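You operate a simulated robot arm through the tools that you are given. There is no shell and no other tool.

Carry out the task below with a simulated robot arm. There is one attempt and no reset: what you move stays moved.

## Task
Lock out cell two: red padlock at the mains switch, blue padlock at the line valve.
Fine: turn the switch off and close the valve before each padlock goes on its peg; hold the blue bleed button till the post shows 0.0 bar.
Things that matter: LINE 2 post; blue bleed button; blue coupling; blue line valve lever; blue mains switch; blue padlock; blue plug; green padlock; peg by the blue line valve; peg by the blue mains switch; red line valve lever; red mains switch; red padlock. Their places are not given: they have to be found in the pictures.

The check looks at the end state, three seconds after you hand in, the way a careful person would. Anything else that was tipped, shoved, dropped, spilled or broken makes it a failure.

## Robot
A 7-joint arm with a two-finger parallel gripper, fixed in place. Base frame: the origin is on the floor under the middle of its stand, x ahead of it, y to its left, z up. Readings come in mm, degrees, newtons and seconds.
It reaches about 1247 mm from its shoulder. Its first joint turns from -132.0 to 132.0 degrees. Payload 3.91 kg.
Tool frame: the origin (TCP) lies between the finger pads and is the grasp point; the fingertips stand 30 mm ahead of it; z points along the fingers, y is the line along which they close. The gripper opens to 110 mm. The fingers are 20 mm wide and 10 mm thick; the gripper's body (48 by 112 mm) begins 55 mm behind the TCP.
Orientation is that of the tool frame in the base frame, as [roll, pitch, yaw] about the fixed x, y, z axes, in that order (R = Rz(yaw) Ry(pitch) Rx(roll)). With the fingers straight down and closing along the base's y, the tool's x points along the base's -x, its y along +y and its z along -z.

## Interface
- The arm moves only by the tool arm_command. Its argument "plan" is a list of rows, each a list of 3 entries, a list of its own where there are three numbers: the turn, a rotation vector about the tool's x, y, z in units of 180 degrees (1.0 is 180 degrees), then the shift along the tool's x, y, z in units of 100 mm (1.0 is 100 mm), then the closure, from 0 (fully open) to 1 (shut). In form: [[[wx, wy, wz], [tx, ty, tz], claw], ...]. A call has 1 to 20 rows; each row is the pose to reach, as a shift and turn from the pose commanded when the call began, along the tool's axes at that moment. A call with a number of a shift or a turn outside -1 to 1 is refused whole. Rows are played at 5 a second. More than 50 mm and 8.6 degrees between two rows, or a gripper value outside its range, and nothing of the call is played. A pose out of reach is approached as far as the arm can. The call stops where the force on the tool passes 70 N (or 10 N more than at its start, if that is more) or the arm is blocked; 0.2 s more then pass. Each finger travels about 108 mm/s and halts on what it meets, pressing with about 35 N; the grip force reading is that of the motor and also rises with nothing between the fingers. The clock runs only during rows and for 0.2 s after the last one: add rows that repeat a pose to give the fingers time. It gives the time, the measured TCP pose, the force on the tool (base axes), the opening and the grip force at its end, in the units of the frame above (readings bear some noise), with the torque about the TCP (base axes, N m) and any sound that the robot's microphone picked up.
- Cameras (640 x 400 px; columns grow to the right, rows downward): "scene" is fixed at [401.7, 499.8, 1173.9]; the picture's right is [0.84, 0.54, 0.00], its down [0.31, -0.49, -0.81] and it looks along [-0.44, 0.69, -0.58] (base axes); focal length 264 px, centre (320, 200). "wrist" rides on the gripper at [72, 17, -103] in the tool frame; the picture's right is [-0.23, 0.97, 0.00], its down [-0.76, -0.18, -0.62] and it looks along [-0.61, -0.14, 0.78] (tool axes); focal length 222 px, centre (320, 200).
- snapshot(camera): a new picture of that camera. The clock stands still meanwhile.
- point_at(camera, pixels): for up to 12 pixels [column, row] of the newest picture of that camera ("zoom" is the newest enlarged one), the place [x, y, z] in the base frame of the surface seen there, good to about 2 mm. The clock stands still meanwhile.
- enlarge(camera, box): a new picture of the part [left, top, right, bottom] of that camera's present view, enlarged. The clock stands still meanwhile.
- close_job(): hands the job in; it is judged then, once.

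Unless the task says otherwise, let go and move clear before handing in.

The tools are called after "Emit:" as name(argument=value, ...) on one line, values as JSON. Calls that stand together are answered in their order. arm_command: Moves the arm, as the interface text tells. Its arguments: {"type":"object","properties":{"plan":{"type":"array"}},"required":["plan"]} The other tools are called the same way: snapshot (camera) takes a picture; point_at (camera, pixels) gives the place of the surface under pixels of a picture; enlarge (camera, box) takes an enlarged picture of a part of a camera's view; close_job () hands the job in.

At the start:

```text
clock: 0.0
tcp_pos: [201.7, 616.4, 1032.0]
ee_rot: [-180.0, 0.0, 179.9]
contact_force: [1.0, 0.0, -0.5]
torque: [0.0, -0.02, 0.0]
grip_width: 109.7
gripper_force: 0.1
```

scene: 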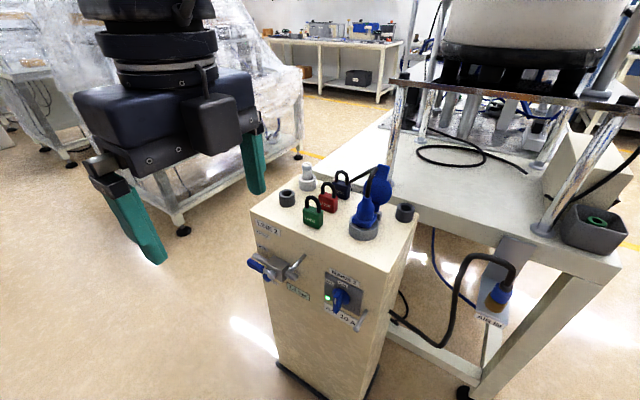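
wrist: 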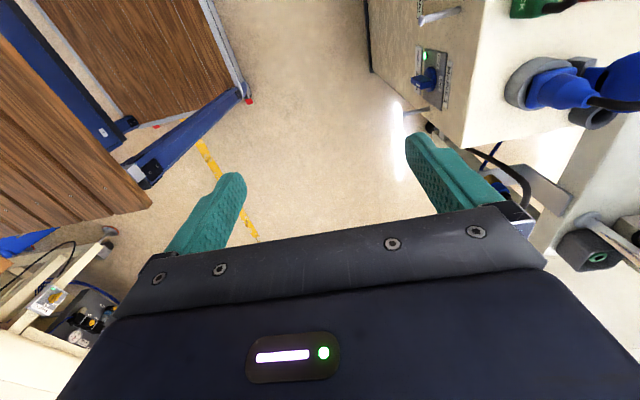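

The scene picture shows a cabinet (about px 250-415, 165-400) carrying padlocks on top, and a valve lever and switch on its front. I'll enlarge those areas to see details.

Emit:
enlarge(camera="scene", box=[240, 150, 430, 270])

Emit:
enlarge(camera="scene", box=[240, 220, 400, 350])

Emit:
enlarge(camera="scene", box=[380, 220, 640, 400])

Emit:
enlarge(camera="wrist", box=[370, 0, 640, 170])

```text
3.33 times, centred on (335, 210) of scene
```

zoom: 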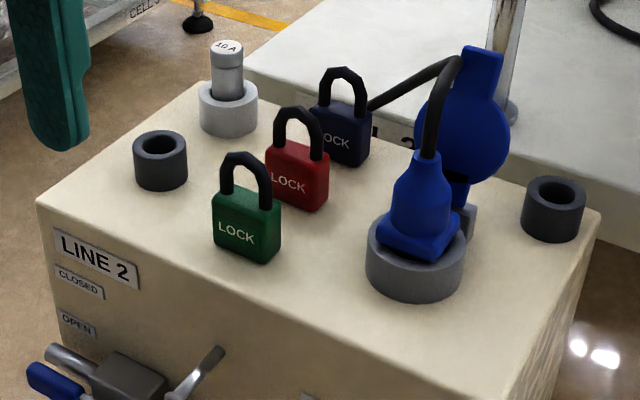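

```text
3.08 times, centred on (320, 285) of scene
```

zoom: 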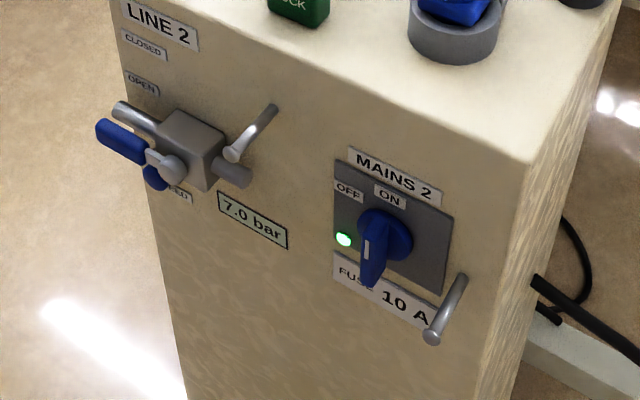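

```text
2.22 times, centred on (510, 310) of scene
```

zoom: 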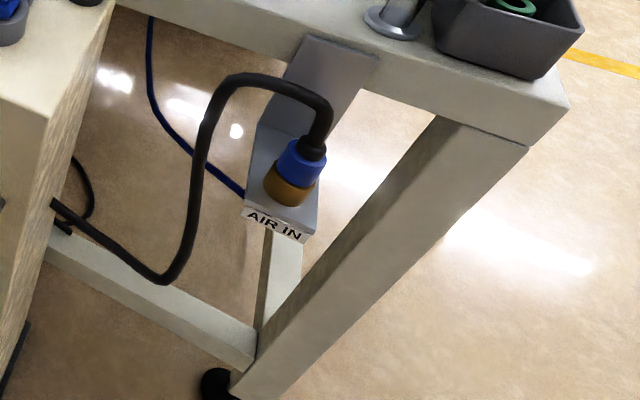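

```text
2.35 times, centred on (505, 85) of wrist
```

zoom: 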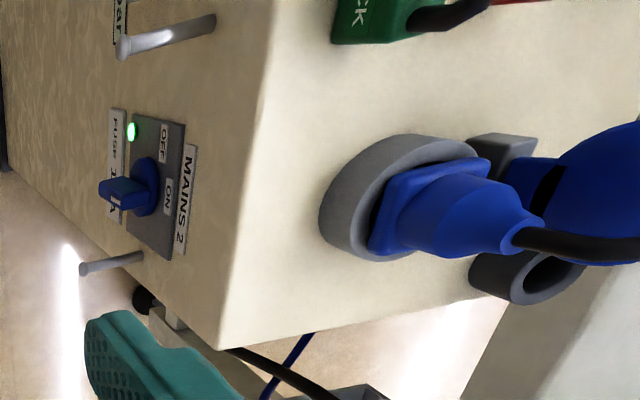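

The enlarged views show the LINE 2 cabinet: valve with lever, bleed button, the 7.0 bar display, MAINS 2 switch with peg. I'll measure key points.

Emit:
snapshot(camera="scene")

Emit:
enlarge(camera="scene", box=[240, 235, 320, 305])

```text
taken
```

scene: 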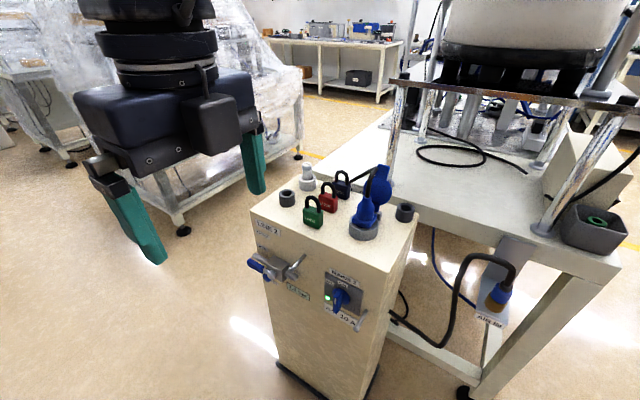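

```text
5.71 times, centred on (280, 270) of scene
```

zoom: 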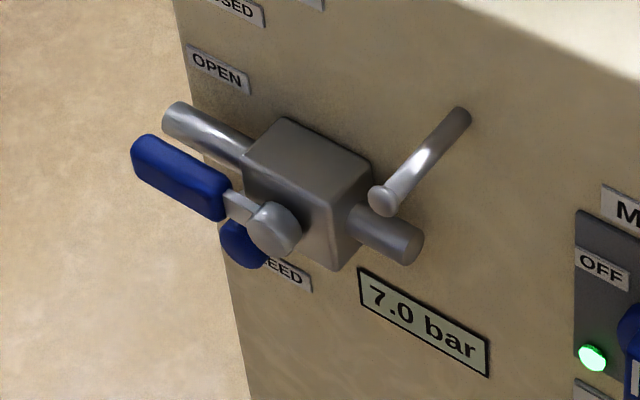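

The zoom shows the lever (130-230, 135-220), hub (272,230), bleed button (243,243), and valve peg head (383,202) with root at (460,115). I'll measure these.

Emit:
point_at(camera="zoom", pixels=[[150, 165], [185, 180], [215, 200], [275, 232], [240, 245], [383, 202], [455, 120], [320, 180], [225, 72], [420, 320], [300, 270], [405, 245]])

Emit:
point_at(camera="scene", pixels=[[251, 212], [383, 252], [416, 216], [290, 180], [343, 296], [345, 283], [360, 327], [367, 312], [355, 285], [328, 275], [313, 213], [366, 345]])

Emit:
enlarge(camera="scene", box=[310, 255, 390, 335])

```text
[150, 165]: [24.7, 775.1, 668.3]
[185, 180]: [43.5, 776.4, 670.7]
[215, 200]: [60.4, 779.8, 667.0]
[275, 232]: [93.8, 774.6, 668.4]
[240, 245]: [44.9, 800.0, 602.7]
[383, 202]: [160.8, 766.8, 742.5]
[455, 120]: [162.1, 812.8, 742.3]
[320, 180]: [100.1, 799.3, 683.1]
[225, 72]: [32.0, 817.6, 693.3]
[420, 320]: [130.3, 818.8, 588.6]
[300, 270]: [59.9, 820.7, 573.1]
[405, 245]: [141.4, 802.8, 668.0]
```

```text
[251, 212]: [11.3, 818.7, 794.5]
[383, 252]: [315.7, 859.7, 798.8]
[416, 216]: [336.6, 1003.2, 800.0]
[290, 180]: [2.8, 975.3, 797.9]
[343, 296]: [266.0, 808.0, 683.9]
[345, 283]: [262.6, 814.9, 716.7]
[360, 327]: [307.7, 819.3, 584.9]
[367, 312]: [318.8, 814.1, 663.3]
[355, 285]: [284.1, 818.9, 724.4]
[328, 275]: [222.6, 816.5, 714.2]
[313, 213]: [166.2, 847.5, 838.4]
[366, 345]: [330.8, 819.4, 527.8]
```

```text
5.00 times, centred on (350, 295) of scene
```

zoom: 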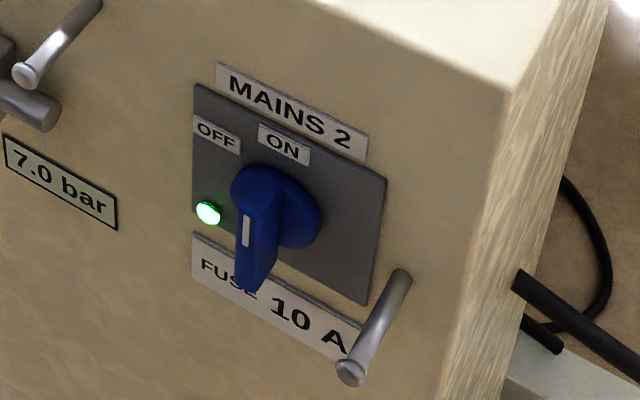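

The zoom shows the switch disc (285,205), a handle (255,230), the LED (207,213), peg head (350,373) and root (402,280). Measuring these.

Emit:
point_at(camera="zoom", pixels=[[246, 232], [262, 185], [257, 215], [248, 278], [305, 200], [207, 213], [350, 375], [400, 282], [282, 143], [217, 134], [375, 325], [270, 260]])

Emit:
enlarge(camera="scene", box=[280, 150, 360, 230])

```text
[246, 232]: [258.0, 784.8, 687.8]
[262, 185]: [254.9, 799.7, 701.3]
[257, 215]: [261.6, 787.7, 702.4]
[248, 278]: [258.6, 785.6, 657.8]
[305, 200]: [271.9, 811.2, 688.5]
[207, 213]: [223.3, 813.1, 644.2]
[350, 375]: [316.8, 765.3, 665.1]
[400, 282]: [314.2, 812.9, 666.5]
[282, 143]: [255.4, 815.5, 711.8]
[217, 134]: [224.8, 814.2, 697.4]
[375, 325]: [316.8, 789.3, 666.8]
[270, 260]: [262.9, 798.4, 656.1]
```

```text
5.00 times, centred on (320, 190) of scene
```

zoom: 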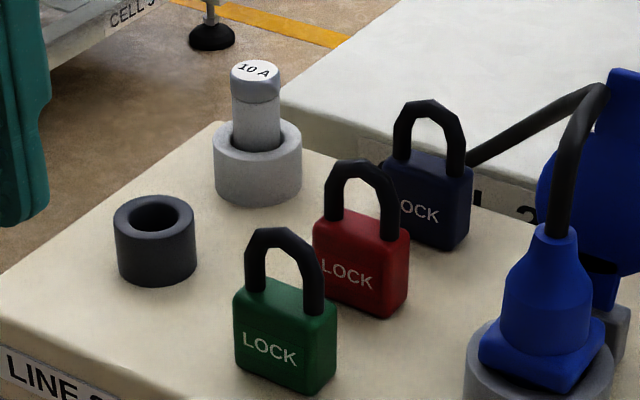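

The zoom shows three padlocks: green (285,340), red (360,270), blue (430,200). Measuring body corners and shackles.

Emit:
point_at(camera="zoom", pixels=[[315, 222], [410, 242], [403, 315], [362, 168], [336, 215], [387, 230], [360, 275], [328, 290], [343, 180], [378, 180], [395, 238], [345, 170]])

Emit:
enlarge(camera="scene", box=[320, 160, 370, 210])

```text
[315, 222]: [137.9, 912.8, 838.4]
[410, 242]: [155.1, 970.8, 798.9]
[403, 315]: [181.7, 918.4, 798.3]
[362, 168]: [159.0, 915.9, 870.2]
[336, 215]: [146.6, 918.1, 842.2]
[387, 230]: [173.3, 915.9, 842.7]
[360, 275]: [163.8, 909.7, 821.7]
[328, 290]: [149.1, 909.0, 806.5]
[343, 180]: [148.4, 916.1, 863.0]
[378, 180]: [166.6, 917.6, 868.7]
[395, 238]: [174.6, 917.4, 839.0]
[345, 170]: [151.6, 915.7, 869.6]
```

```text
8.00 times, centred on (345, 185) of scene
```

zoom: 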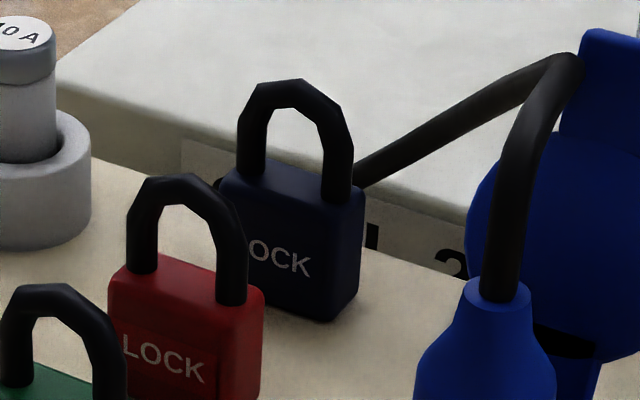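

The zoom shows the blue padlock clearly (body 220-365, 160-320; shackle 240-355, 80-200). Measuring blue padlock.

Emit:
point_at(camera="zoom", pixels=[[295, 85], [250, 150], [338, 180], [225, 185], [340, 220], [355, 290], [300, 265], [245, 200], [290, 172], [340, 300], [360, 200], [320, 310]])

Emit:
enlarge(camera="wrist", box=[480, 0, 640, 100])

```text
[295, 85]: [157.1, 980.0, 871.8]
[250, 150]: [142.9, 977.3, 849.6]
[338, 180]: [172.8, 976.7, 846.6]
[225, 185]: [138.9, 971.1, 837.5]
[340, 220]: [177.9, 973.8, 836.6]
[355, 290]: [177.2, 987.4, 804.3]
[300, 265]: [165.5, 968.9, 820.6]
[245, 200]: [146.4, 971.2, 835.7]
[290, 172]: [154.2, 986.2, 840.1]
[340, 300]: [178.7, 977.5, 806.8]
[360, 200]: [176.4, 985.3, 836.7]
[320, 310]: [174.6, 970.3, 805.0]
```

```text
4.00 times, centred on (560, 50) of wrist
```

zoom: 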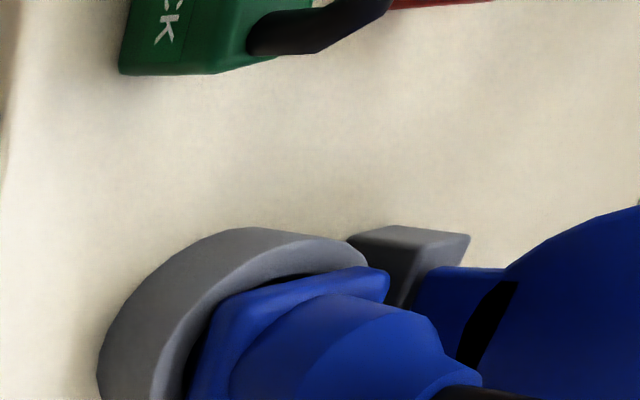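

The scene zoom shows padlock geometry clearly: each stands at x≈160, y≈858/919/979. I'll measure the CLOSED/OPEN labels, the green padlock and other obstacles on the cabinet.

Emit:
point_at(camera="scene", pixels=[[263, 234], [262, 247], [313, 199], [306, 222], [321, 226], [288, 197], [307, 170], [364, 230], [365, 205], [383, 175], [404, 205], [340, 320]])

Emit:
enlarge(camera="scene", box=[245, 240, 295, 290])

```text
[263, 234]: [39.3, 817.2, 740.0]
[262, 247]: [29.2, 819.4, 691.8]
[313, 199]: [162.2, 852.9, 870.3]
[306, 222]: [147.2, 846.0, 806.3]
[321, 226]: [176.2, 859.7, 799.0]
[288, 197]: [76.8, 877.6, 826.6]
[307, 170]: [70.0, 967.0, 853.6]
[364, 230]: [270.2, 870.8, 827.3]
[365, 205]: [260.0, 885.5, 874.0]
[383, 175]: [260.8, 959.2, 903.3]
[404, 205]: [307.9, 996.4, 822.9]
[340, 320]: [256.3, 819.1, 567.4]
```

```text
8.00 times, centred on (270, 265) of scene
```

zoom: 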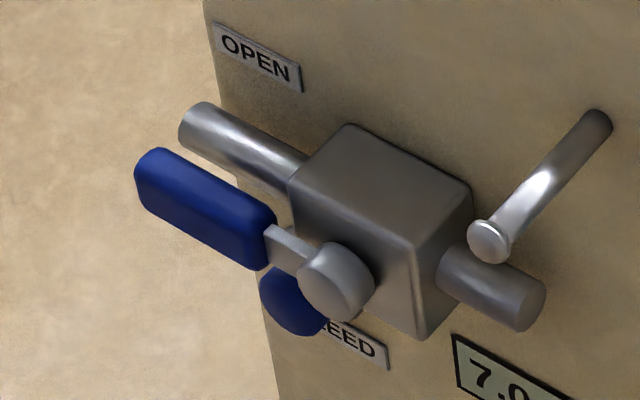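

The 8x zoom shows the lever grip (135-275, 148-270), hub (335,280), box (295-470, 125-340). Measuring them precisely.

Emit:
point_at(camera="zoom", pixels=[[322, 290], [335, 255], [365, 285], [150, 195], [165, 160], [250, 245], [255, 205], [290, 240], [385, 155], [350, 230], [290, 310], [210, 130]])

Emit:
point_at(camera="zoom", pixels=[[270, 290], [300, 330], [480, 270], [530, 310], [488, 240], [505, 245], [545, 185], [430, 280], [420, 320], [285, 265], [190, 170], [140, 180]])

```text
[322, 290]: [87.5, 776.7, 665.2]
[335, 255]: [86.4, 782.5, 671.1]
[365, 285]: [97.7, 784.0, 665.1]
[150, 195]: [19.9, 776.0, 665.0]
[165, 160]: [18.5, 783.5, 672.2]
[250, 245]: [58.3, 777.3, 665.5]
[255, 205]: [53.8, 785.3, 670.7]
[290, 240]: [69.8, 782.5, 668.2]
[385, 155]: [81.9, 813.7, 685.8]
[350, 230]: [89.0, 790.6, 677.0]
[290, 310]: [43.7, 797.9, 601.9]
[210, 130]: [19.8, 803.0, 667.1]
```

```text
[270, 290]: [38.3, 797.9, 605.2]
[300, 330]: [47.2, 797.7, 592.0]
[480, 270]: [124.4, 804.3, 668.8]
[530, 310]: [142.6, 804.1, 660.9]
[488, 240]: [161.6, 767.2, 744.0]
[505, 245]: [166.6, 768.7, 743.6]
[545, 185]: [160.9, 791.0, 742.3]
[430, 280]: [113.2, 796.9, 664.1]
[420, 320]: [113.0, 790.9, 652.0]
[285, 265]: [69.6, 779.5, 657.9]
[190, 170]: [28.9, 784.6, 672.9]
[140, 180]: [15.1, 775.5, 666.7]
```

Hub is near (88, 777, 664), lever tip near x=15; the button front is at y≈798 around (42, 598). Before moving I'll check the surroundings in the wrist picture for obstacles.

Emit:
snapshot(camera="wrist")

Emit:
point_at(camera="wrist", pixels=[[150, 50], [60, 150], [150, 170], [240, 95], [100, 250], [40, 300], [40, 80], [320, 120], [250, 215], [20, 380], [210, 20], [300, 20]])

```text
taken
```

wrist: 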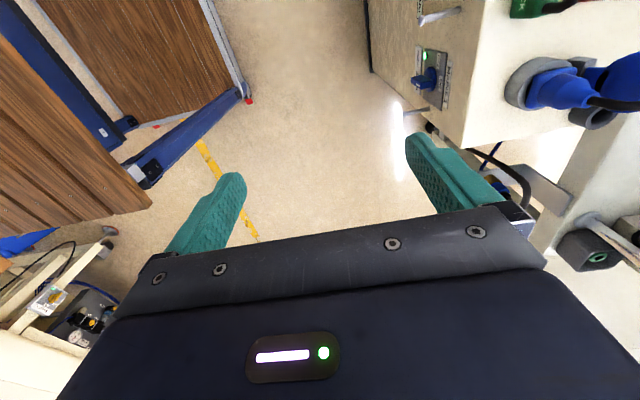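

```text
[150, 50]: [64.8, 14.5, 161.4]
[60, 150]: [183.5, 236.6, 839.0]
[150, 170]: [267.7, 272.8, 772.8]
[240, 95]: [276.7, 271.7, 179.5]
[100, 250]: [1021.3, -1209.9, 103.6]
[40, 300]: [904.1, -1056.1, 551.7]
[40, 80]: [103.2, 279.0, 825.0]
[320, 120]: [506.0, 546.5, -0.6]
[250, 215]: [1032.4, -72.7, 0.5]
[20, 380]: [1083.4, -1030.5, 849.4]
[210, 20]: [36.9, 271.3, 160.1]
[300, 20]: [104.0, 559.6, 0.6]
```

The stand top is at z≈840 with its edge near y≈280, so the space in front of the panel (y 300–780) is free. I'll turn the hand to point at the panel (+y, closing along x) while lowering 100 mm.

Emit:
arm_command(plan=[[[-0.02566, -0.02566, -0.02566], [-0.033, 0.02, 0.067], 0.3], [[-0.05132, -0.05132, -0.05132], [-0.067, 0.04, 0.133], 0.5], [[-0.07698, -0.07698, -0.07698], [-0.1, 0.06, 0.2], 0.5], [[-0.10264, -0.10264, -0.10264], [-0.133, 0.08, 0.267], 0.5], [[-0.1283, -0.1283, -0.1283], [-0.167, 0.1, 0.333], 0.5], [[-0.15396, -0.15396, -0.15396], [-0.2, 0.12, 0.4], 0.5], [[-0.17962, -0.17962, -0.17962], [-0.233, 0.14, 0.467], 0.5], [[-0.20528, -0.20528, -0.20528], [-0.267, 0.16, 0.533], 0.5], [[-0.23094, -0.23094, -0.23094], [-0.3, 0.18, 0.6], 0.5], [[-0.2566, -0.2566, -0.2566], [-0.333, 0.2, 0.667], 0.5], [[-0.28226, -0.28226, -0.28226], [-0.367, 0.22, 0.733], 0.5], [[-0.30792, -0.30792, -0.30792], [-0.4, 0.24, 0.8], 0.5], [[-0.33358, -0.33358, -0.33358], [-0.433, 0.26, 0.867], 0.5], [[-0.35924, -0.35924, -0.35924], [-0.467, 0.28, 0.933], 0.5], [[-0.3849, -0.3849, -0.3849], [-0.5, 0.3, 1.0], 0.5], [[-0.3849, -0.3849, -0.3849], [-0.5, 0.3, 1.0], 0.5]])

```text
clock: 3.4
tcp_pos: [252.1, 646.4, 930.3]
ee_rot: [-40.1, 89.9, 49.9]
contact_force: [0.1, -0.1, -0.2]
torque: [-0.01, 0.0, 0.0]
grip_width: 55.0
gripper_force: 0.1
```

The hand now points at +y (tool x down, tool y toward −x). I'll look from the wrist to check the view.

Emit:
snapshot(camera="wrist")

Emit:
snapshot(camera="scene")

```text
taken
```

wrist: 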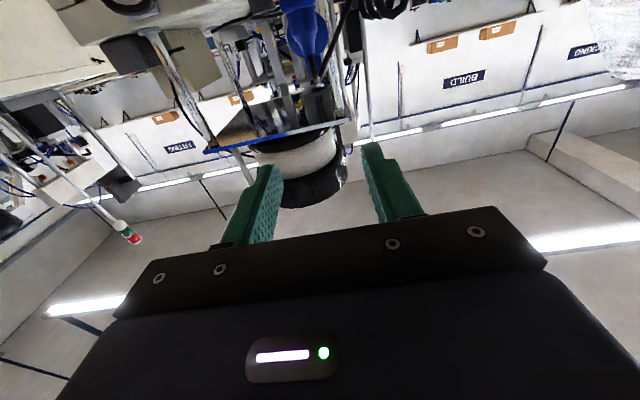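

```text
taken
```

scene: 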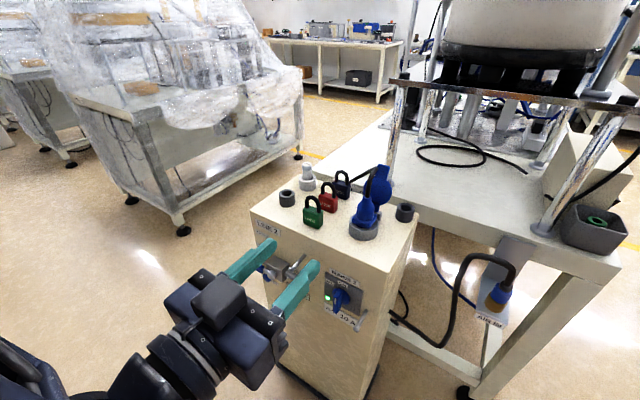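

The scene shows the hand in front of and above the panel, clear of everything. I'll lower it in two calls to the switch height.

Emit:
arm_command(plan=[[[0, 0, 0], [0.2, 0, 0], 0.5], [[0, 0, 0], [0.4, 0, 0], 0.5], [[0, 0, 0], [0.6, 0, 0], 0.5], [[0, 0, 0], [0.8, 0, 0], 0.5], [[0, 0, 0], [1.0, 0, 0], 0.5]])

Emit:
arm_command(plan=[[[0, 0, 0], [0.2, 0, 0], 0.5], [[0, 0, 0], [0.4, 0, 0], 0.5], [[0, 0, 0], [0.6, 0, 0], 0.5], [[0, 0, 0], [0.8, -0.05, 0], 0.5], [[0, 0, 0], [1.0, -0.08, 0], 0.5], [[0, 0, 0], [1.0, -0.08, 0], 0.5]])

Emit:
snapshot(camera="wrist")

Emit:
snapshot(camera="scene")

```text
clock: 4.6
tcp_pos: [251.9, 646.5, 832.8]
ee_rot: [-10.1, 89.9, 79.8]
contact_force: [-0.1, -0.1, 0.3]
torque: [0.01, -0.02, -0.02]
grip_width: 55.3
gripper_force: 0.0
```

```text
clock: 6.0
tcp_pos: [258.2, 646.2, 732.4]
ee_rot: [-126.0, 89.9, -36.0]
contact_force: [0.2, -0.3, 0.1]
torque: [0.02, 0.04, -0.01]
grip_width: 55.2
gripper_force: 0.1
```

```text
taken
```

wrist: 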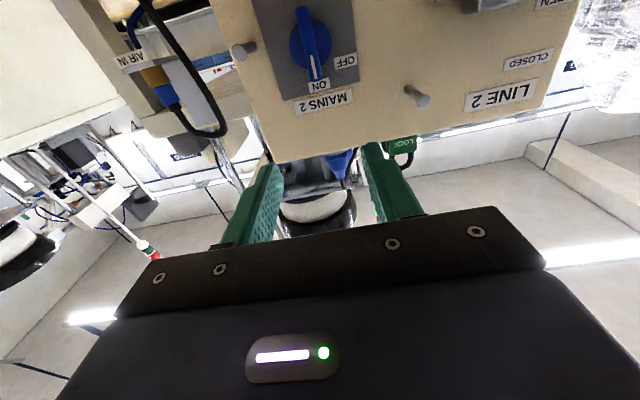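

```text
taken
```

scene: 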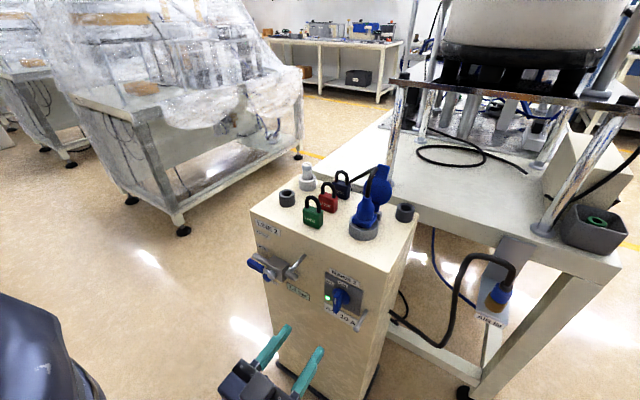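

The wrist picture (upside down) shows the switch at (312,45) with the white mark toward ON at (317,85), OFF at (345,62). I'll enlarge and measure.

Emit:
enlarge(camera="wrist", box=[220, 0, 380, 100])

Emit:
point_at(camera="zoom", pixels=[[370, 330], [365, 290], [345, 160], [330, 100], [345, 220], [385, 220], [430, 200], [290, 180], [110, 190], [75, 200], [500, 250], [395, 340]])

```text
4.00 times, centred on (300, 50) of wrist
```

zoom: 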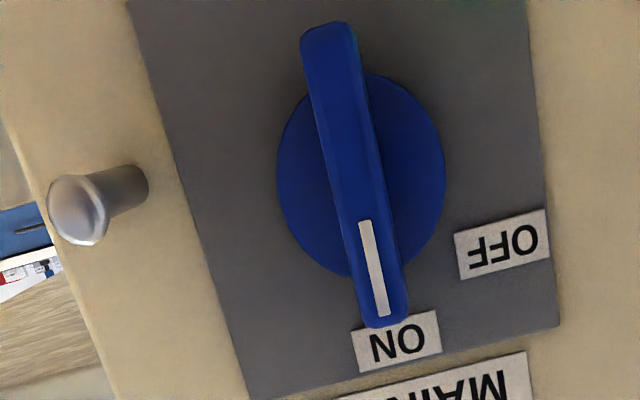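

```text
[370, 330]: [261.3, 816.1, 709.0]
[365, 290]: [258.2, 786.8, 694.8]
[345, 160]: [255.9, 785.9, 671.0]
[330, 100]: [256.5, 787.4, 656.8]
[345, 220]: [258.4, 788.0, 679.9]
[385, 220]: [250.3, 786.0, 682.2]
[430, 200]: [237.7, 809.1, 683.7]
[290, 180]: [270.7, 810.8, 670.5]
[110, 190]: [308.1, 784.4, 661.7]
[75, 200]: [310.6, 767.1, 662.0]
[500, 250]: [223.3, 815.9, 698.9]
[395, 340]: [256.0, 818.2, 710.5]
```

I need handle edges and disc extents for the rotation axis. Measuring more points in the same zoom.

Emit:
point_at(camera="zoom", pixels=[[322, 32], [384, 316], [330, 170], [366, 170], [345, 240], [388, 240], [283, 190], [440, 190], [400, 90], [335, 268], [320, 60], [350, 60]])

```text
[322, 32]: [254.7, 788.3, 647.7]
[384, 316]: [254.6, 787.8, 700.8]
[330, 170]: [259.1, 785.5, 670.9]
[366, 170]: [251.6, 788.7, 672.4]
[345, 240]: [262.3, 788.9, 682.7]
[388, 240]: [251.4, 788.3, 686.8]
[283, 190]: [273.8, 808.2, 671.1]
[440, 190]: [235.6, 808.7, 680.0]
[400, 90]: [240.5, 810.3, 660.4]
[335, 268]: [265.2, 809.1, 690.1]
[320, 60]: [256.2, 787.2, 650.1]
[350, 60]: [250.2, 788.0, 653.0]
```

The knob axis is near (256, 675), handle 12 mm wide (x 250–262), front at y≈786, disc at y≈809. I'll approach to y≈740 aligned with the axis.

Emit:
arm_command(plan=[[[0, 0, 0], [0.2, 0.01, 0.1], 0.5], [[0, 0, 0], [0.4, 0.03, 0.3], 0.5], [[0, 0, 0], [0.57, 0.037, 0.5], 0.5], [[0, 0, 0], [0.57, 0.037, 0.75], 0.5], [[0, 0, 0], [0.57, 0.037, 0.94], 0.5], [[0, 0, 0], [0.57, 0.037, 0.94], 0.5], [[0, 0, 0], [0.57, 0.037, 0.94], 0.5]])

Emit:
snapshot(camera="wrist")

Emit:
enlarge(camera="scene", box=[240, 220, 400, 350])

```text
clock: 7.6
tcp_pos: [256.6, 742.2, 675.3]
ee_rot: [98.8, 90.0, -171.3]
contact_force: [-0.2, -0.1, -0.8]
torque: [-0.02, -0.01, 0.0]
grip_width: 55.1
gripper_force: 0.0
```

```text
taken
```

wrist: 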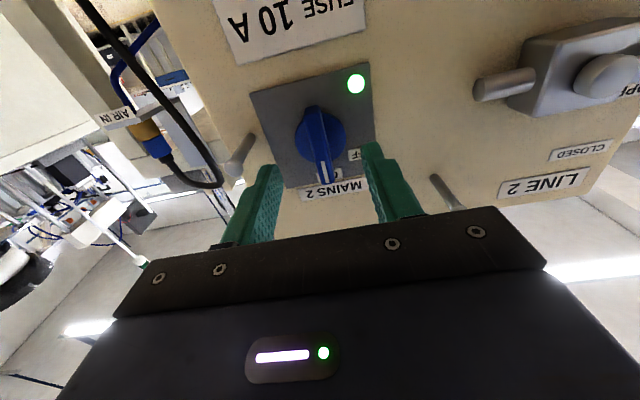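

```text
3.08 times, centred on (320, 285) of scene
```

zoom: 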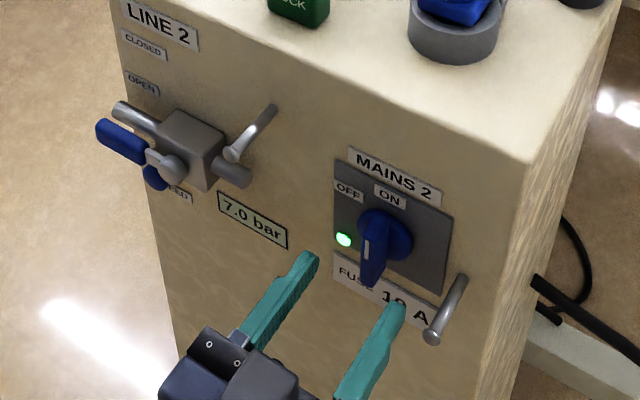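

Fingers straddle the knob in the wrist view (handle at (318,135) between fingers at (265,200) and (385,190)). Advancing 32 mm and closing on the handle.

Emit:
arm_command(plan=[[[0, 0, 0], [0, 0, 0.1], 0.5], [[0, 0, 0], [0, 0, 0.2], 0.5], [[0, 0, 0], [0, 0, 0.32], 0.5], [[0, 0, 0], [0, 0, 0.32], 0.7], [[0, 0, 0], [0, 0, 0.32], 0.85], [[0, 0, 0], [0, 0, 0.32], 1.0], [[0, 0, 0], [0, 0, 0.32], 1.0]])

Emit:
snapshot(camera="wrist")

```text
clock: 9.2
tcp_pos: [255.3, 772.6, 674.5]
ee_rot: [-98.9, 90.0, -8.9]
contact_force: [-8.0, 2.8, 0.6]
torque: [0.03, -0.04, 0.15]
grip_width: 12.0
gripper_force: 45.0
```

```text
taken
```

wrist: 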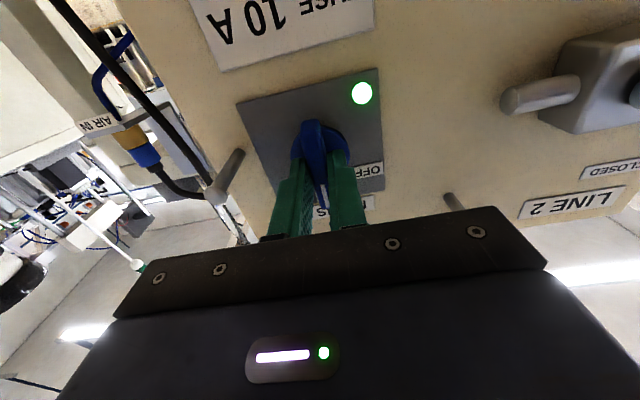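

The handle is gripped (width 12.0 mm). Now I'll rotate counter-clockwise (negative about tool z) toward OFF, reading forces partway.

Emit:
arm_command(plan=[[[0, 0, -0.03], [0, 0, 0], 1.0], [[0, 0, -0.06], [0, 0, 0], 1.0], [[0, 0, -0.09], [0, 0, 0], 1.0], [[0, 0, -0.12], [0, 0, 0], 1.0], [[0, 0, -0.15], [0, 0, 0], 1.0]])

Emit:
snapshot(camera="wrist")

```text
clock: 10.4
tcp_pos: [255.4, 772.9, 675.6]
ee_rot: [-89.8, 62.9, 0.1]
contact_force: [-10.1, 23.6, 4.2]
torque: [-0.7, 0.01, -0.11]
grip_width: 12.0
gripper_force: 44.7
```

```text
taken
```

wrist: 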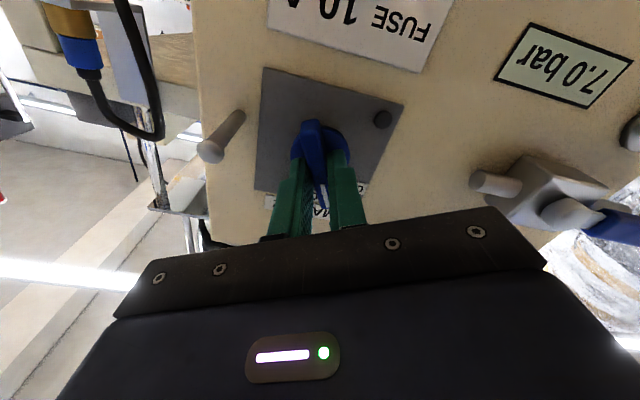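

The LED has gone dark at (383,118) after 27°, and no twisting resistance is read. I'll continue toward the OFF stop.

Emit:
arm_command(plan=[[[0, 0, -0.03], [0, 0, 0], 1.0], [[0, 0, -0.06], [0, 0, 0], 1.0], [[0, 0, -0.09], [0, 0, 0], 1.0], [[0, 0, -0.12], [0, 0, 0], 1.0]])

Emit:
snapshot(camera="wrist")

Emit:
enlarge(camera="scene", box=[280, 230, 400, 330])

```text
clock: 11.4
tcp_pos: [254.5, 774.0, 675.1]
ee_rot: [-89.9, 41.2, 0.0]
contact_force: [-11.5, 13.7, 16.4]
torque: [0.1, 0.0, 0.17]
grip_width: 11.8
gripper_force: 45.3
```

```text
taken
```

wrist: 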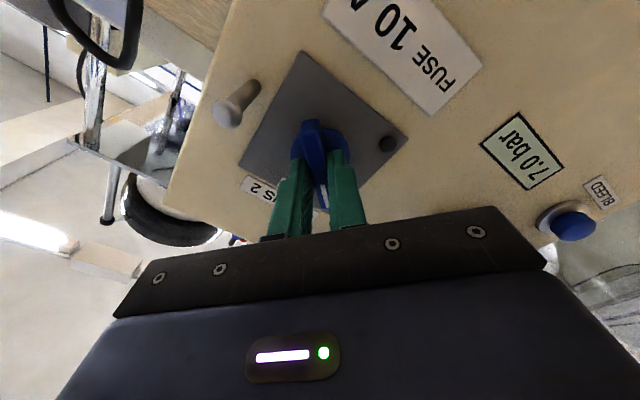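

```text
4.00 times, centred on (340, 280) of scene
```

zoom: 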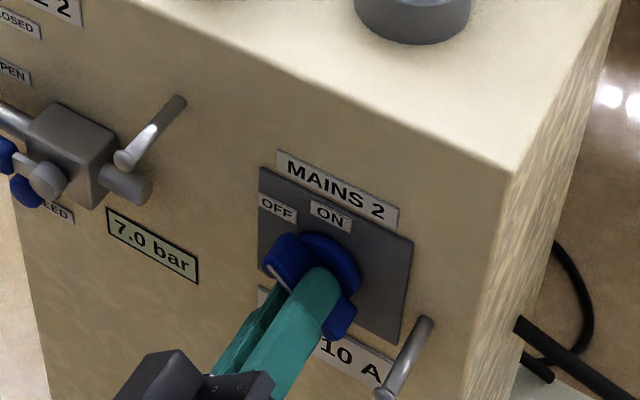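

The handle is now turned ~49° and points near the OFF label; torque about y is still zero, so I'll continue in small steps to find the stop.

Emit:
arm_command(plan=[[[0, 0, -0.02], [0, 0, 0], 1.0], [[0, 0, -0.04], [0, 0, 0], 1.0], [[0, 0, -0.06], [0, 0, 0], 1.0]])

Emit:
enlarge(camera="wrist", box=[220, 40, 420, 240])

```text
clock: 12.2
tcp_pos: [254.6, 773.4, 675.0]
ee_rot: [-89.9, 30.5, 0.0]
contact_force: [-15.5, 26.2, 11.1]
torque: [0.18, -0.03, 0.29]
grip_width: 12.2
gripper_force: 45.3
```

```text
2.00 times, centred on (320, 140) of wrist
```

zoom: 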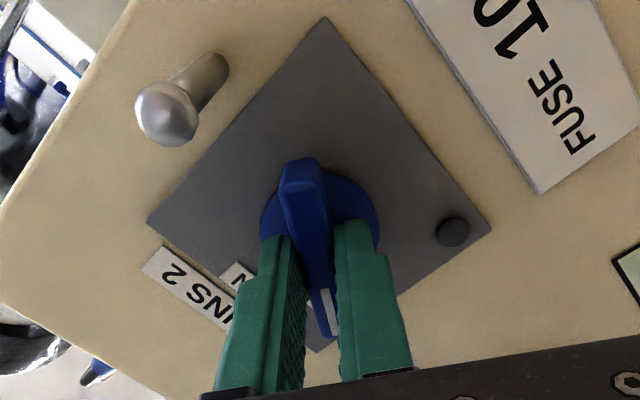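

At ~60° the handle still follows the fingers with no end stop. Continuing in small steps.

Emit:
arm_command(plan=[[[0, 0, -0.02], [0, 0, 0], 1.0], [[0, 0, -0.04], [0, 0, 0], 1.0], [[0, 0, -0.06], [0, 0, 0], 1.0]])

Emit:
enlarge(camera="wrist", box=[220, 40, 420, 240])

```text
clock: 13.0
tcp_pos: [255.6, 772.6, 675.0]
ee_rot: [-89.9, 19.6, -0.1]
contact_force: [-18.3, 33.1, 12.0]
torque: [0.07, -0.04, -0.1]
grip_width: 11.8
gripper_force: 45.1
```

```text
2.00 times, centred on (320, 140) of wrist
```

zoom: 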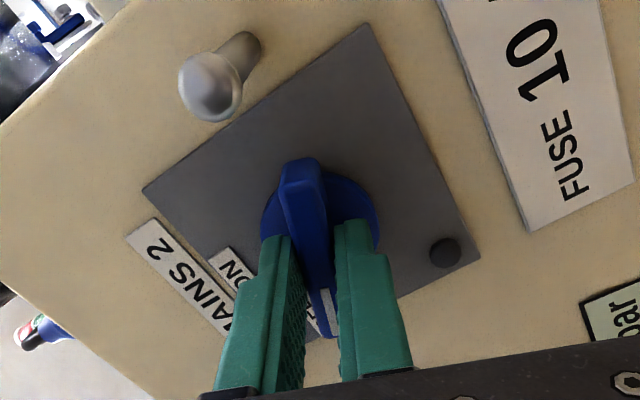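

At 70° still following, y force 33 N. I'll continue toward 90° in small steps while relieving y slightly by watching the force.

Emit:
arm_command(plan=[[[0, 0, -0.02], [0, 0, 0], 1.0], [[0, 0, -0.04], [0, 0, 0], 1.0], [[0, 0, -0.06], [0, 0, 0], 1.0]])

Emit:
enlarge(camera="wrist", box=[220, 40, 420, 240])

```text
clock: 13.8
tcp_pos: [254.7, 773.8, 675.4]
ee_rot: [-90.0, 9.0, 0.0]
contact_force: [-21.2, 36.7, 11.7]
torque: [0.18, -0.07, 0.63]
grip_width: 11.9
gripper_force: 45.3
```

```text
2.00 times, centred on (320, 140) of wrist
```

zoom: 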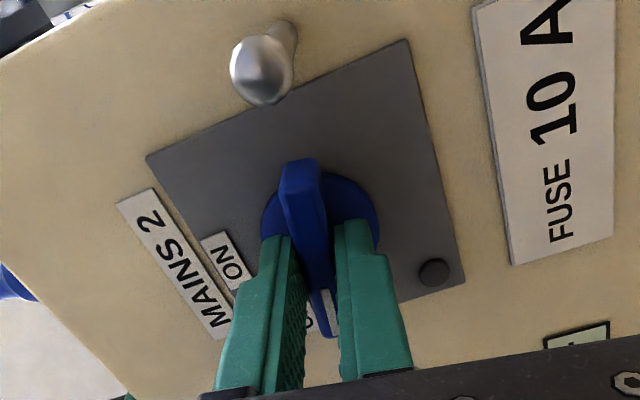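

At 81°, still turning freely. A last small call to reach 90°.

Emit:
arm_command(plan=[[[0, 0, -0.02], [0, 0, 0], 1.0], [[0, 0, -0.04], [0, 0, 0], 1.0], [[0, 0, -0.05], [0, 0, 0], 1.0]])

Emit:
enlarge(camera="wrist", box=[220, 40, 420, 240])

Emit:
enlarge(camera="scene", box=[300, 250, 380, 330])

```text
clock: 14.6
tcp_pos: [257.4, 773.1, 675.3]
ee_rot: [-90.0, 0.0, 0.0]
contact_force: [-24.1, 29.3, 16.7]
torque: [0.22, 0.09, -0.1]
grip_width: 11.5
gripper_force: 45.1
```

```text
2.00 times, centred on (320, 140) of wrist
```

zoom: 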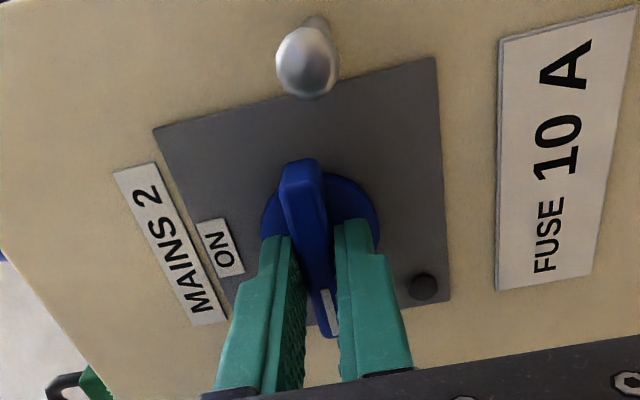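

```text
5.00 times, centred on (340, 290) of scene
```

zoom: 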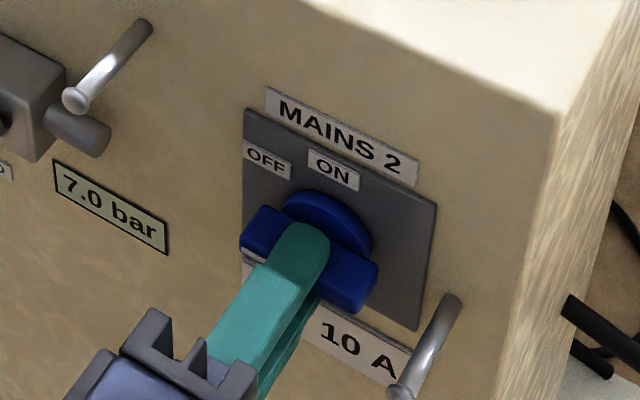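

The handle is horizontal (pointing left under the OFF label) and the LED is off. I'll test 5° further to confirm that a stop is there.

Emit:
arm_command(plan=[[[0, 0, -0.015], [0, 0, 0], 1.0], [[0, 0, -0.03], [0, 0, 0], 1.0], [[0, 0, -0.03], [0, 0, 0], 1.0]])

Emit:
enlarge(camera="wrist", box=[220, 40, 420, 240])

```text
clock: 15.4
tcp_pos: [256.1, 772.1, 675.0]
ee_rot: [-89.9, -5.4, 0.0]
contact_force: [-13.4, 13.9, 25.5]
torque: [0.51, 1.0, 0.51]
grip_width: 13.6
gripper_force: 45.2
```

```text
2.00 times, centred on (320, 140) of wrist
```

zoom: 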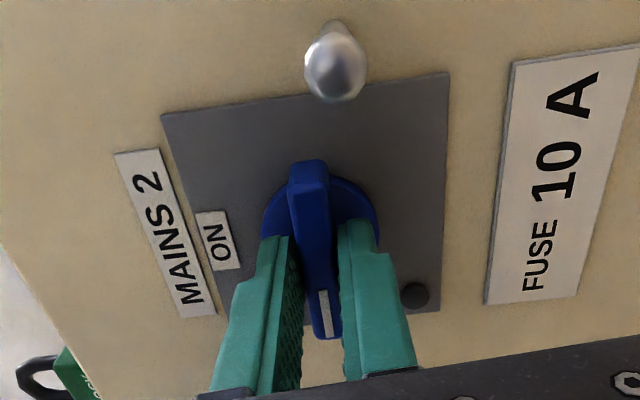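

Torque about y jumped to 1.0 N·m and the jaws spread: the stop is at 90°, so the switch is fully OFF. I'll ease back 5°, open, and retreat.

Emit:
arm_command(plan=[[[0, 0, 0.015], [0, 0, 0], 1.0], [[0, 0, 0.03], [0, 0, 0], 0.9], [[0, 0, 0.03], [0, 0, 0], 0.7], [[0, 0, 0.03], [0, 0, 0], 0.6], [[0, 0, 0.03], [0, 0, 0], 0.6], [[0, 0, 0.03], [0, 0, -0.15], 0.6], [[0, 0, 0.03], [0, 0, -0.4], 0.6], [[0, 0, 0.03], [0, 0, -0.7], 0.6], [[0, 0, 0.03], [0, 0, -1.0], 0.6], [[0, 0, 0.03], [0, 0, -1.0], 0.6]])

Emit:
snapshot(camera="wrist")

Emit:
enlarge(camera="scene", box=[240, 220, 400, 350])

```text
clock: 17.6
tcp_pos: [256.6, 672.4, 673.1]
ee_rot: [-90.0, -0.1, 0.0]
contact_force: [-0.4, 0.2, 0.6]
torque: [-0.02, 0.01, -0.03]
grip_width: 44.0
gripper_force: 0.0
```

```text
taken
```

wrist: 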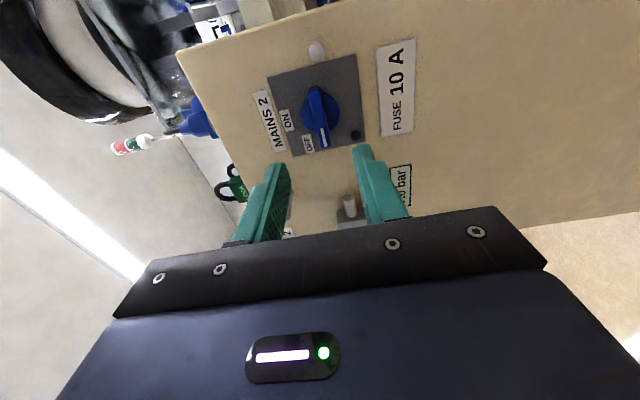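

```text
3.08 times, centred on (320, 285) of scene
```

zoom: 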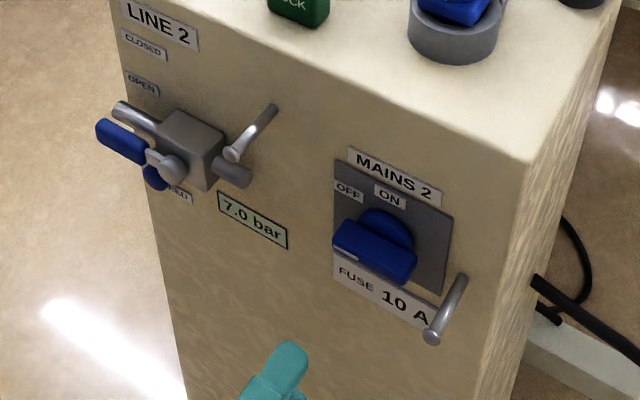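

The switch sits at OFF with the LED dark. The hand is already oriented to close along z, so I'll move left (−x) at safe depth toward the valve lever.

Emit:
arm_command(plan=[[[0, 0, 0], [-0.25, 0, 0], 0.6], [[0, 0, 0], [-0.5, 0.03, 0], 0.6], [[0, 0, 0], [-0.75, 0.06, 0], 0.6], [[0, 0, 0], [-1.0, 0.11, 0], 0.6]])

Emit:
arm_command(plan=[[[0, 0, 0], [-0.25, 0, 0], 0.6], [[0, 0, 0], [-0.5, 0, 0], 0.6], [[0, 0, 0], [-0.75, 0, 0], 0.6], [[0, 0, 0], [-1.0, 0, 0], 0.6], [[0, 0, 0], [-1.0, 0, 0], 0.6]])

Emit:
snapshot(camera="wrist")

Emit:
snapshot(camera="scene")

```text
clock: 18.6
tcp_pos: [156.1, 672.0, 664.5]
ee_rot: [-90.1, 0.0, -0.1]
contact_force: [0.5, -0.4, -0.1]
torque: [0.02, 0.01, 0.03]
grip_width: 44.0
gripper_force: 0.2
```

```text
clock: 19.8
tcp_pos: [57.0, 674.0, 663.7]
ee_rot: [-90.0, 0.1, 0.0]
contact_force: [-0.9, 0.1, 0.1]
torque: [0.01, -0.03, -0.02]
grip_width: 44.2
gripper_force: 0.0
```

```text
taken
```

wrist: 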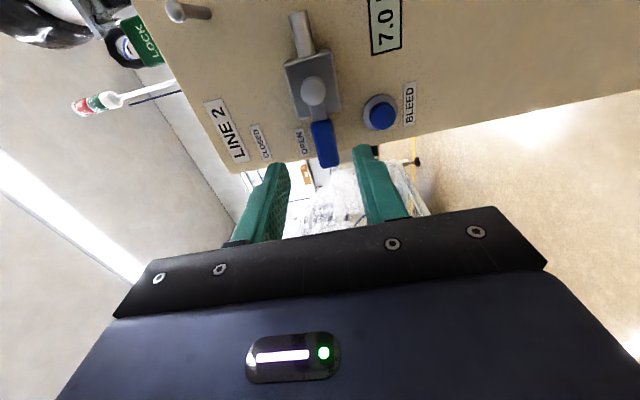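

```text
taken
```

scene: 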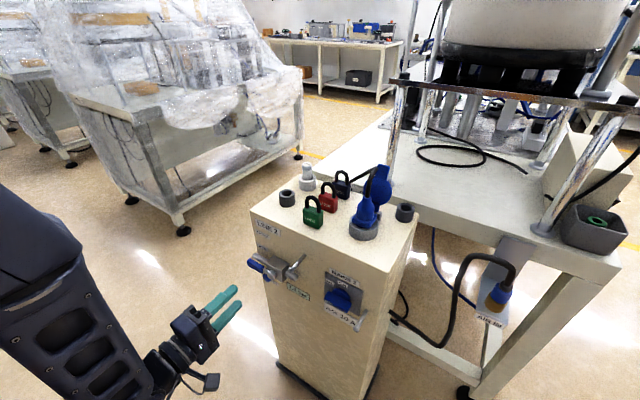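

The wrist view shows the valve hub (312,92), lever grip (325,143), and bleed button (380,112). I'll enlarge and measure these.

Emit:
enlarge(camera="wrist", box=[250, 50, 430, 180])

Emit:
point_at(camera="zoom", pixels=[[220, 145], [220, 120], [220, 180], [245, 255], [265, 320], [225, 260], [280, 255], [268, 395], [465, 210], [440, 210], [490, 210], [465, 235]])

```text
3.08 times, centred on (340, 115) of wrist
```

zoom: 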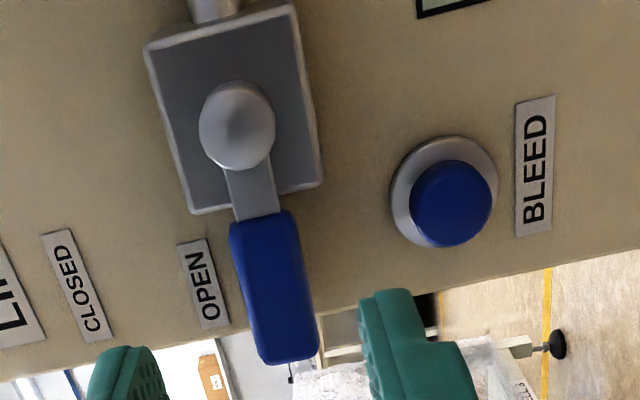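

```text
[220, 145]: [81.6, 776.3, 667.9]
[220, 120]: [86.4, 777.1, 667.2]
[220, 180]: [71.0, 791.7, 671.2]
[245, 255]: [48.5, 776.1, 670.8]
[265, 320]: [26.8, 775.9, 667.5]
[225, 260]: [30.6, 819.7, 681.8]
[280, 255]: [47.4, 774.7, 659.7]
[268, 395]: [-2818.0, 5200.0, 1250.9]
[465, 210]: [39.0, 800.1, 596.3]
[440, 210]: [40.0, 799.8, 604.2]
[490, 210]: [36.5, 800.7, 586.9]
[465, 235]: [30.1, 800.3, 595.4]
```

I'll refine the hub centre (237,126), grip edges, and button centre (452,203).

Emit:
point_at(camera="zoom", pixels=[[237, 126], [208, 130], [270, 120], [238, 90], [240, 165], [235, 235], [295, 220], [262, 355], [312, 345], [452, 203], [455, 165], [450, 243]])

```text
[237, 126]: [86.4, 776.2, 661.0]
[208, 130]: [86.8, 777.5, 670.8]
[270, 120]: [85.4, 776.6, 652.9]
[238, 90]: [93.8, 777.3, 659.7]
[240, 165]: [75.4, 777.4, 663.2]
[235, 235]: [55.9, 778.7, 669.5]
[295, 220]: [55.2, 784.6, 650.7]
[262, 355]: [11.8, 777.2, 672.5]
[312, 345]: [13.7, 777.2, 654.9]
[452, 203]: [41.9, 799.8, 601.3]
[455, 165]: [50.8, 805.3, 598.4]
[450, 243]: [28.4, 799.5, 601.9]
```

Hub is at about (86, 662.5) and the grip spans x 11–60, z 655–672. I'll move to grip the lever at x≈38 with fingertips at y≈790.

Emit:
arm_command(plan=[[[0, 0, 0], [-0.18, 0.01, 0.1], 0.6], [[0, 0, 0], [-0.18, 0.01, 0.3], 0.6], [[0, 0, 0], [-0.18, 0.01, 0.5], 0.6], [[0, 0, 0], [-0.18, 0.01, 0.7], 0.6], [[0, 0, 0], [-0.18, 0.01, 0.8], 0.6], [[0, 0, 0], [-0.18, 0.01, 0.87], 0.6], [[0, 0, 0], [-0.18, 0.01, 0.87], 0.75], [[0, 0, 0], [-0.18, 0.01, 0.87], 0.9], [[0, 0, 0], [-0.18, 0.01, 0.87], 1.0], [[0, 0, 0], [-0.18, 0.01, 0.87], 1.0]])

Emit:
snapshot(camera="wrist")

Emit:
enlarge(camera="scene", box=[220, 220, 320, 310])

```text
clock: 22.0
tcp_pos: [37.7, 758.9, 661.9]
ee_rot: [-90.0, 0.0, 0.0]
contact_force: [-0.2, 4.6, -5.9]
torque: [-0.08, 0.23, 0.09]
grip_width: 21.7
gripper_force: 44.8
```

```text
taken
```

wrist: 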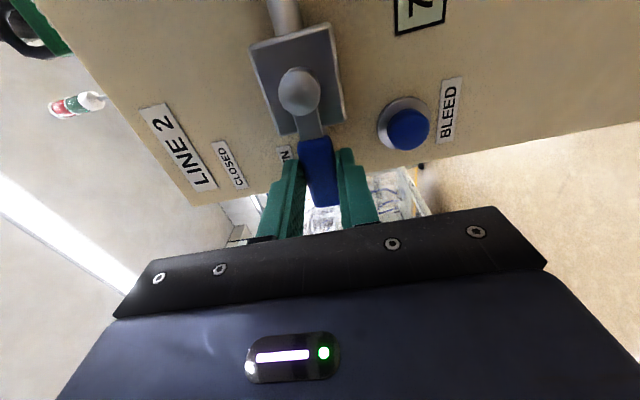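

```text
4.44 times, centred on (270, 265) of scene
```

zoom: 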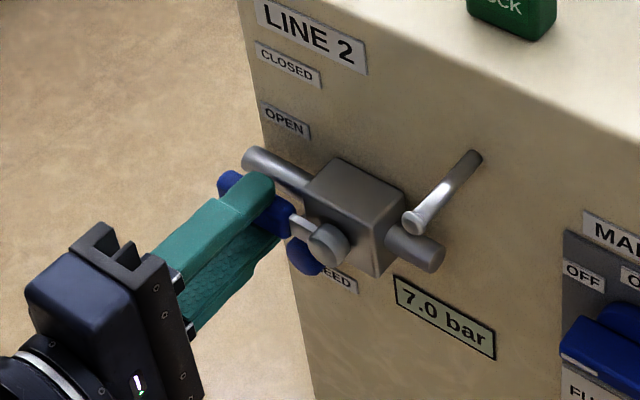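

The lever grip is held (21.7 mm). Now I'll swing it upward around the hub in a 30° arc and check the forces.

Emit:
arm_command(plan=[[[0, 0, 0.03333], [0.00263, -0.05017, 0], 1.0], [[0, 0, 0.06667], [0.01049, -0.0998, 0], 1.0], [[0, 0, 0.1], [0.02349, -0.14833, 0], 1.0], [[0, 0, 0.13333], [0.0415, -0.19523, 0], 1.0], [[0, 0, 0.16667], [0.06431, -0.24, 0], 1.0]])

Emit:
enlarge(camera="scene", box=[220, 220, 320, 310])

```text
clock: 23.2
tcp_pos: [43.7, 759.2, 686.7]
ee_rot: [-90.1, 30.1, -0.2]
contact_force: [3.0, -27.8, -1.3]
torque: [-0.04, -0.02, -0.39]
grip_width: 21.8
gripper_force: 45.2
```

```text
4.44 times, centred on (270, 265) of scene
```

zoom: 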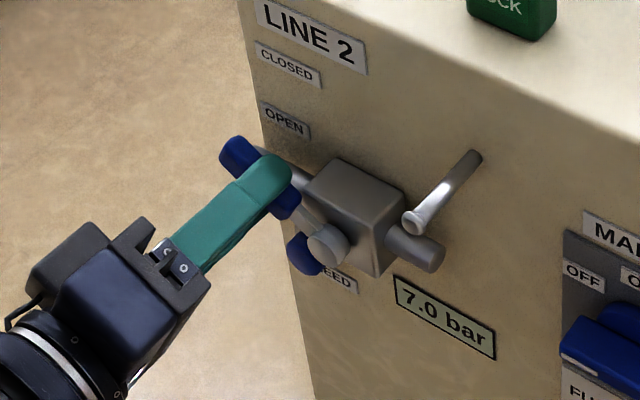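

The lever follows well (30°). Repeating the same arc for the next 30°, easing back 1 mm because of the −28 N along y.

Emit:
arm_command(plan=[[[0, 0, 0.03333], [0.00263, -0.05017, 0], 1.0], [[0, 0, 0.06667], [0.01049, -0.0998, -0.005], 1.0], [[0, 0, 0.1], [0.02349, -0.14833, -0.01], 1.0], [[0, 0, 0.13333], [0.0415, -0.19523, -0.01], 1.0], [[0, 0, 0.16667], [0.06431, -0.24, -0.01], 1.0]])

Emit:
enlarge(camera="scene", box=[220, 220, 320, 310])

```text
clock: 24.4
tcp_pos: [61.5, 758.4, 704.4]
ee_rot: [-90.0, 60.0, 0.1]
contact_force: [-2.4, 7.2, -9.5]
torque: [-1.05, 0.37, -0.29]
grip_width: 21.8
gripper_force: 45.1
```

```text
4.44 times, centred on (270, 265) of scene
```

zoom: 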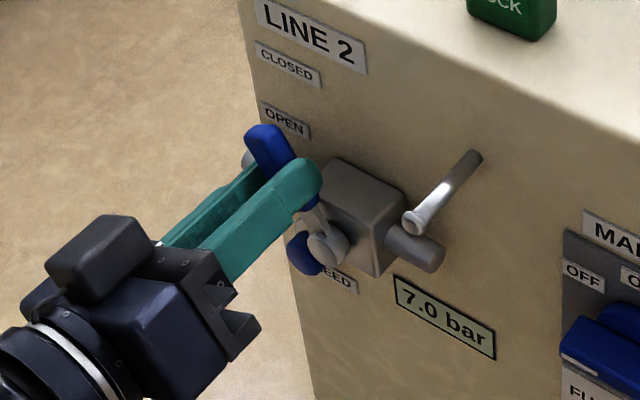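

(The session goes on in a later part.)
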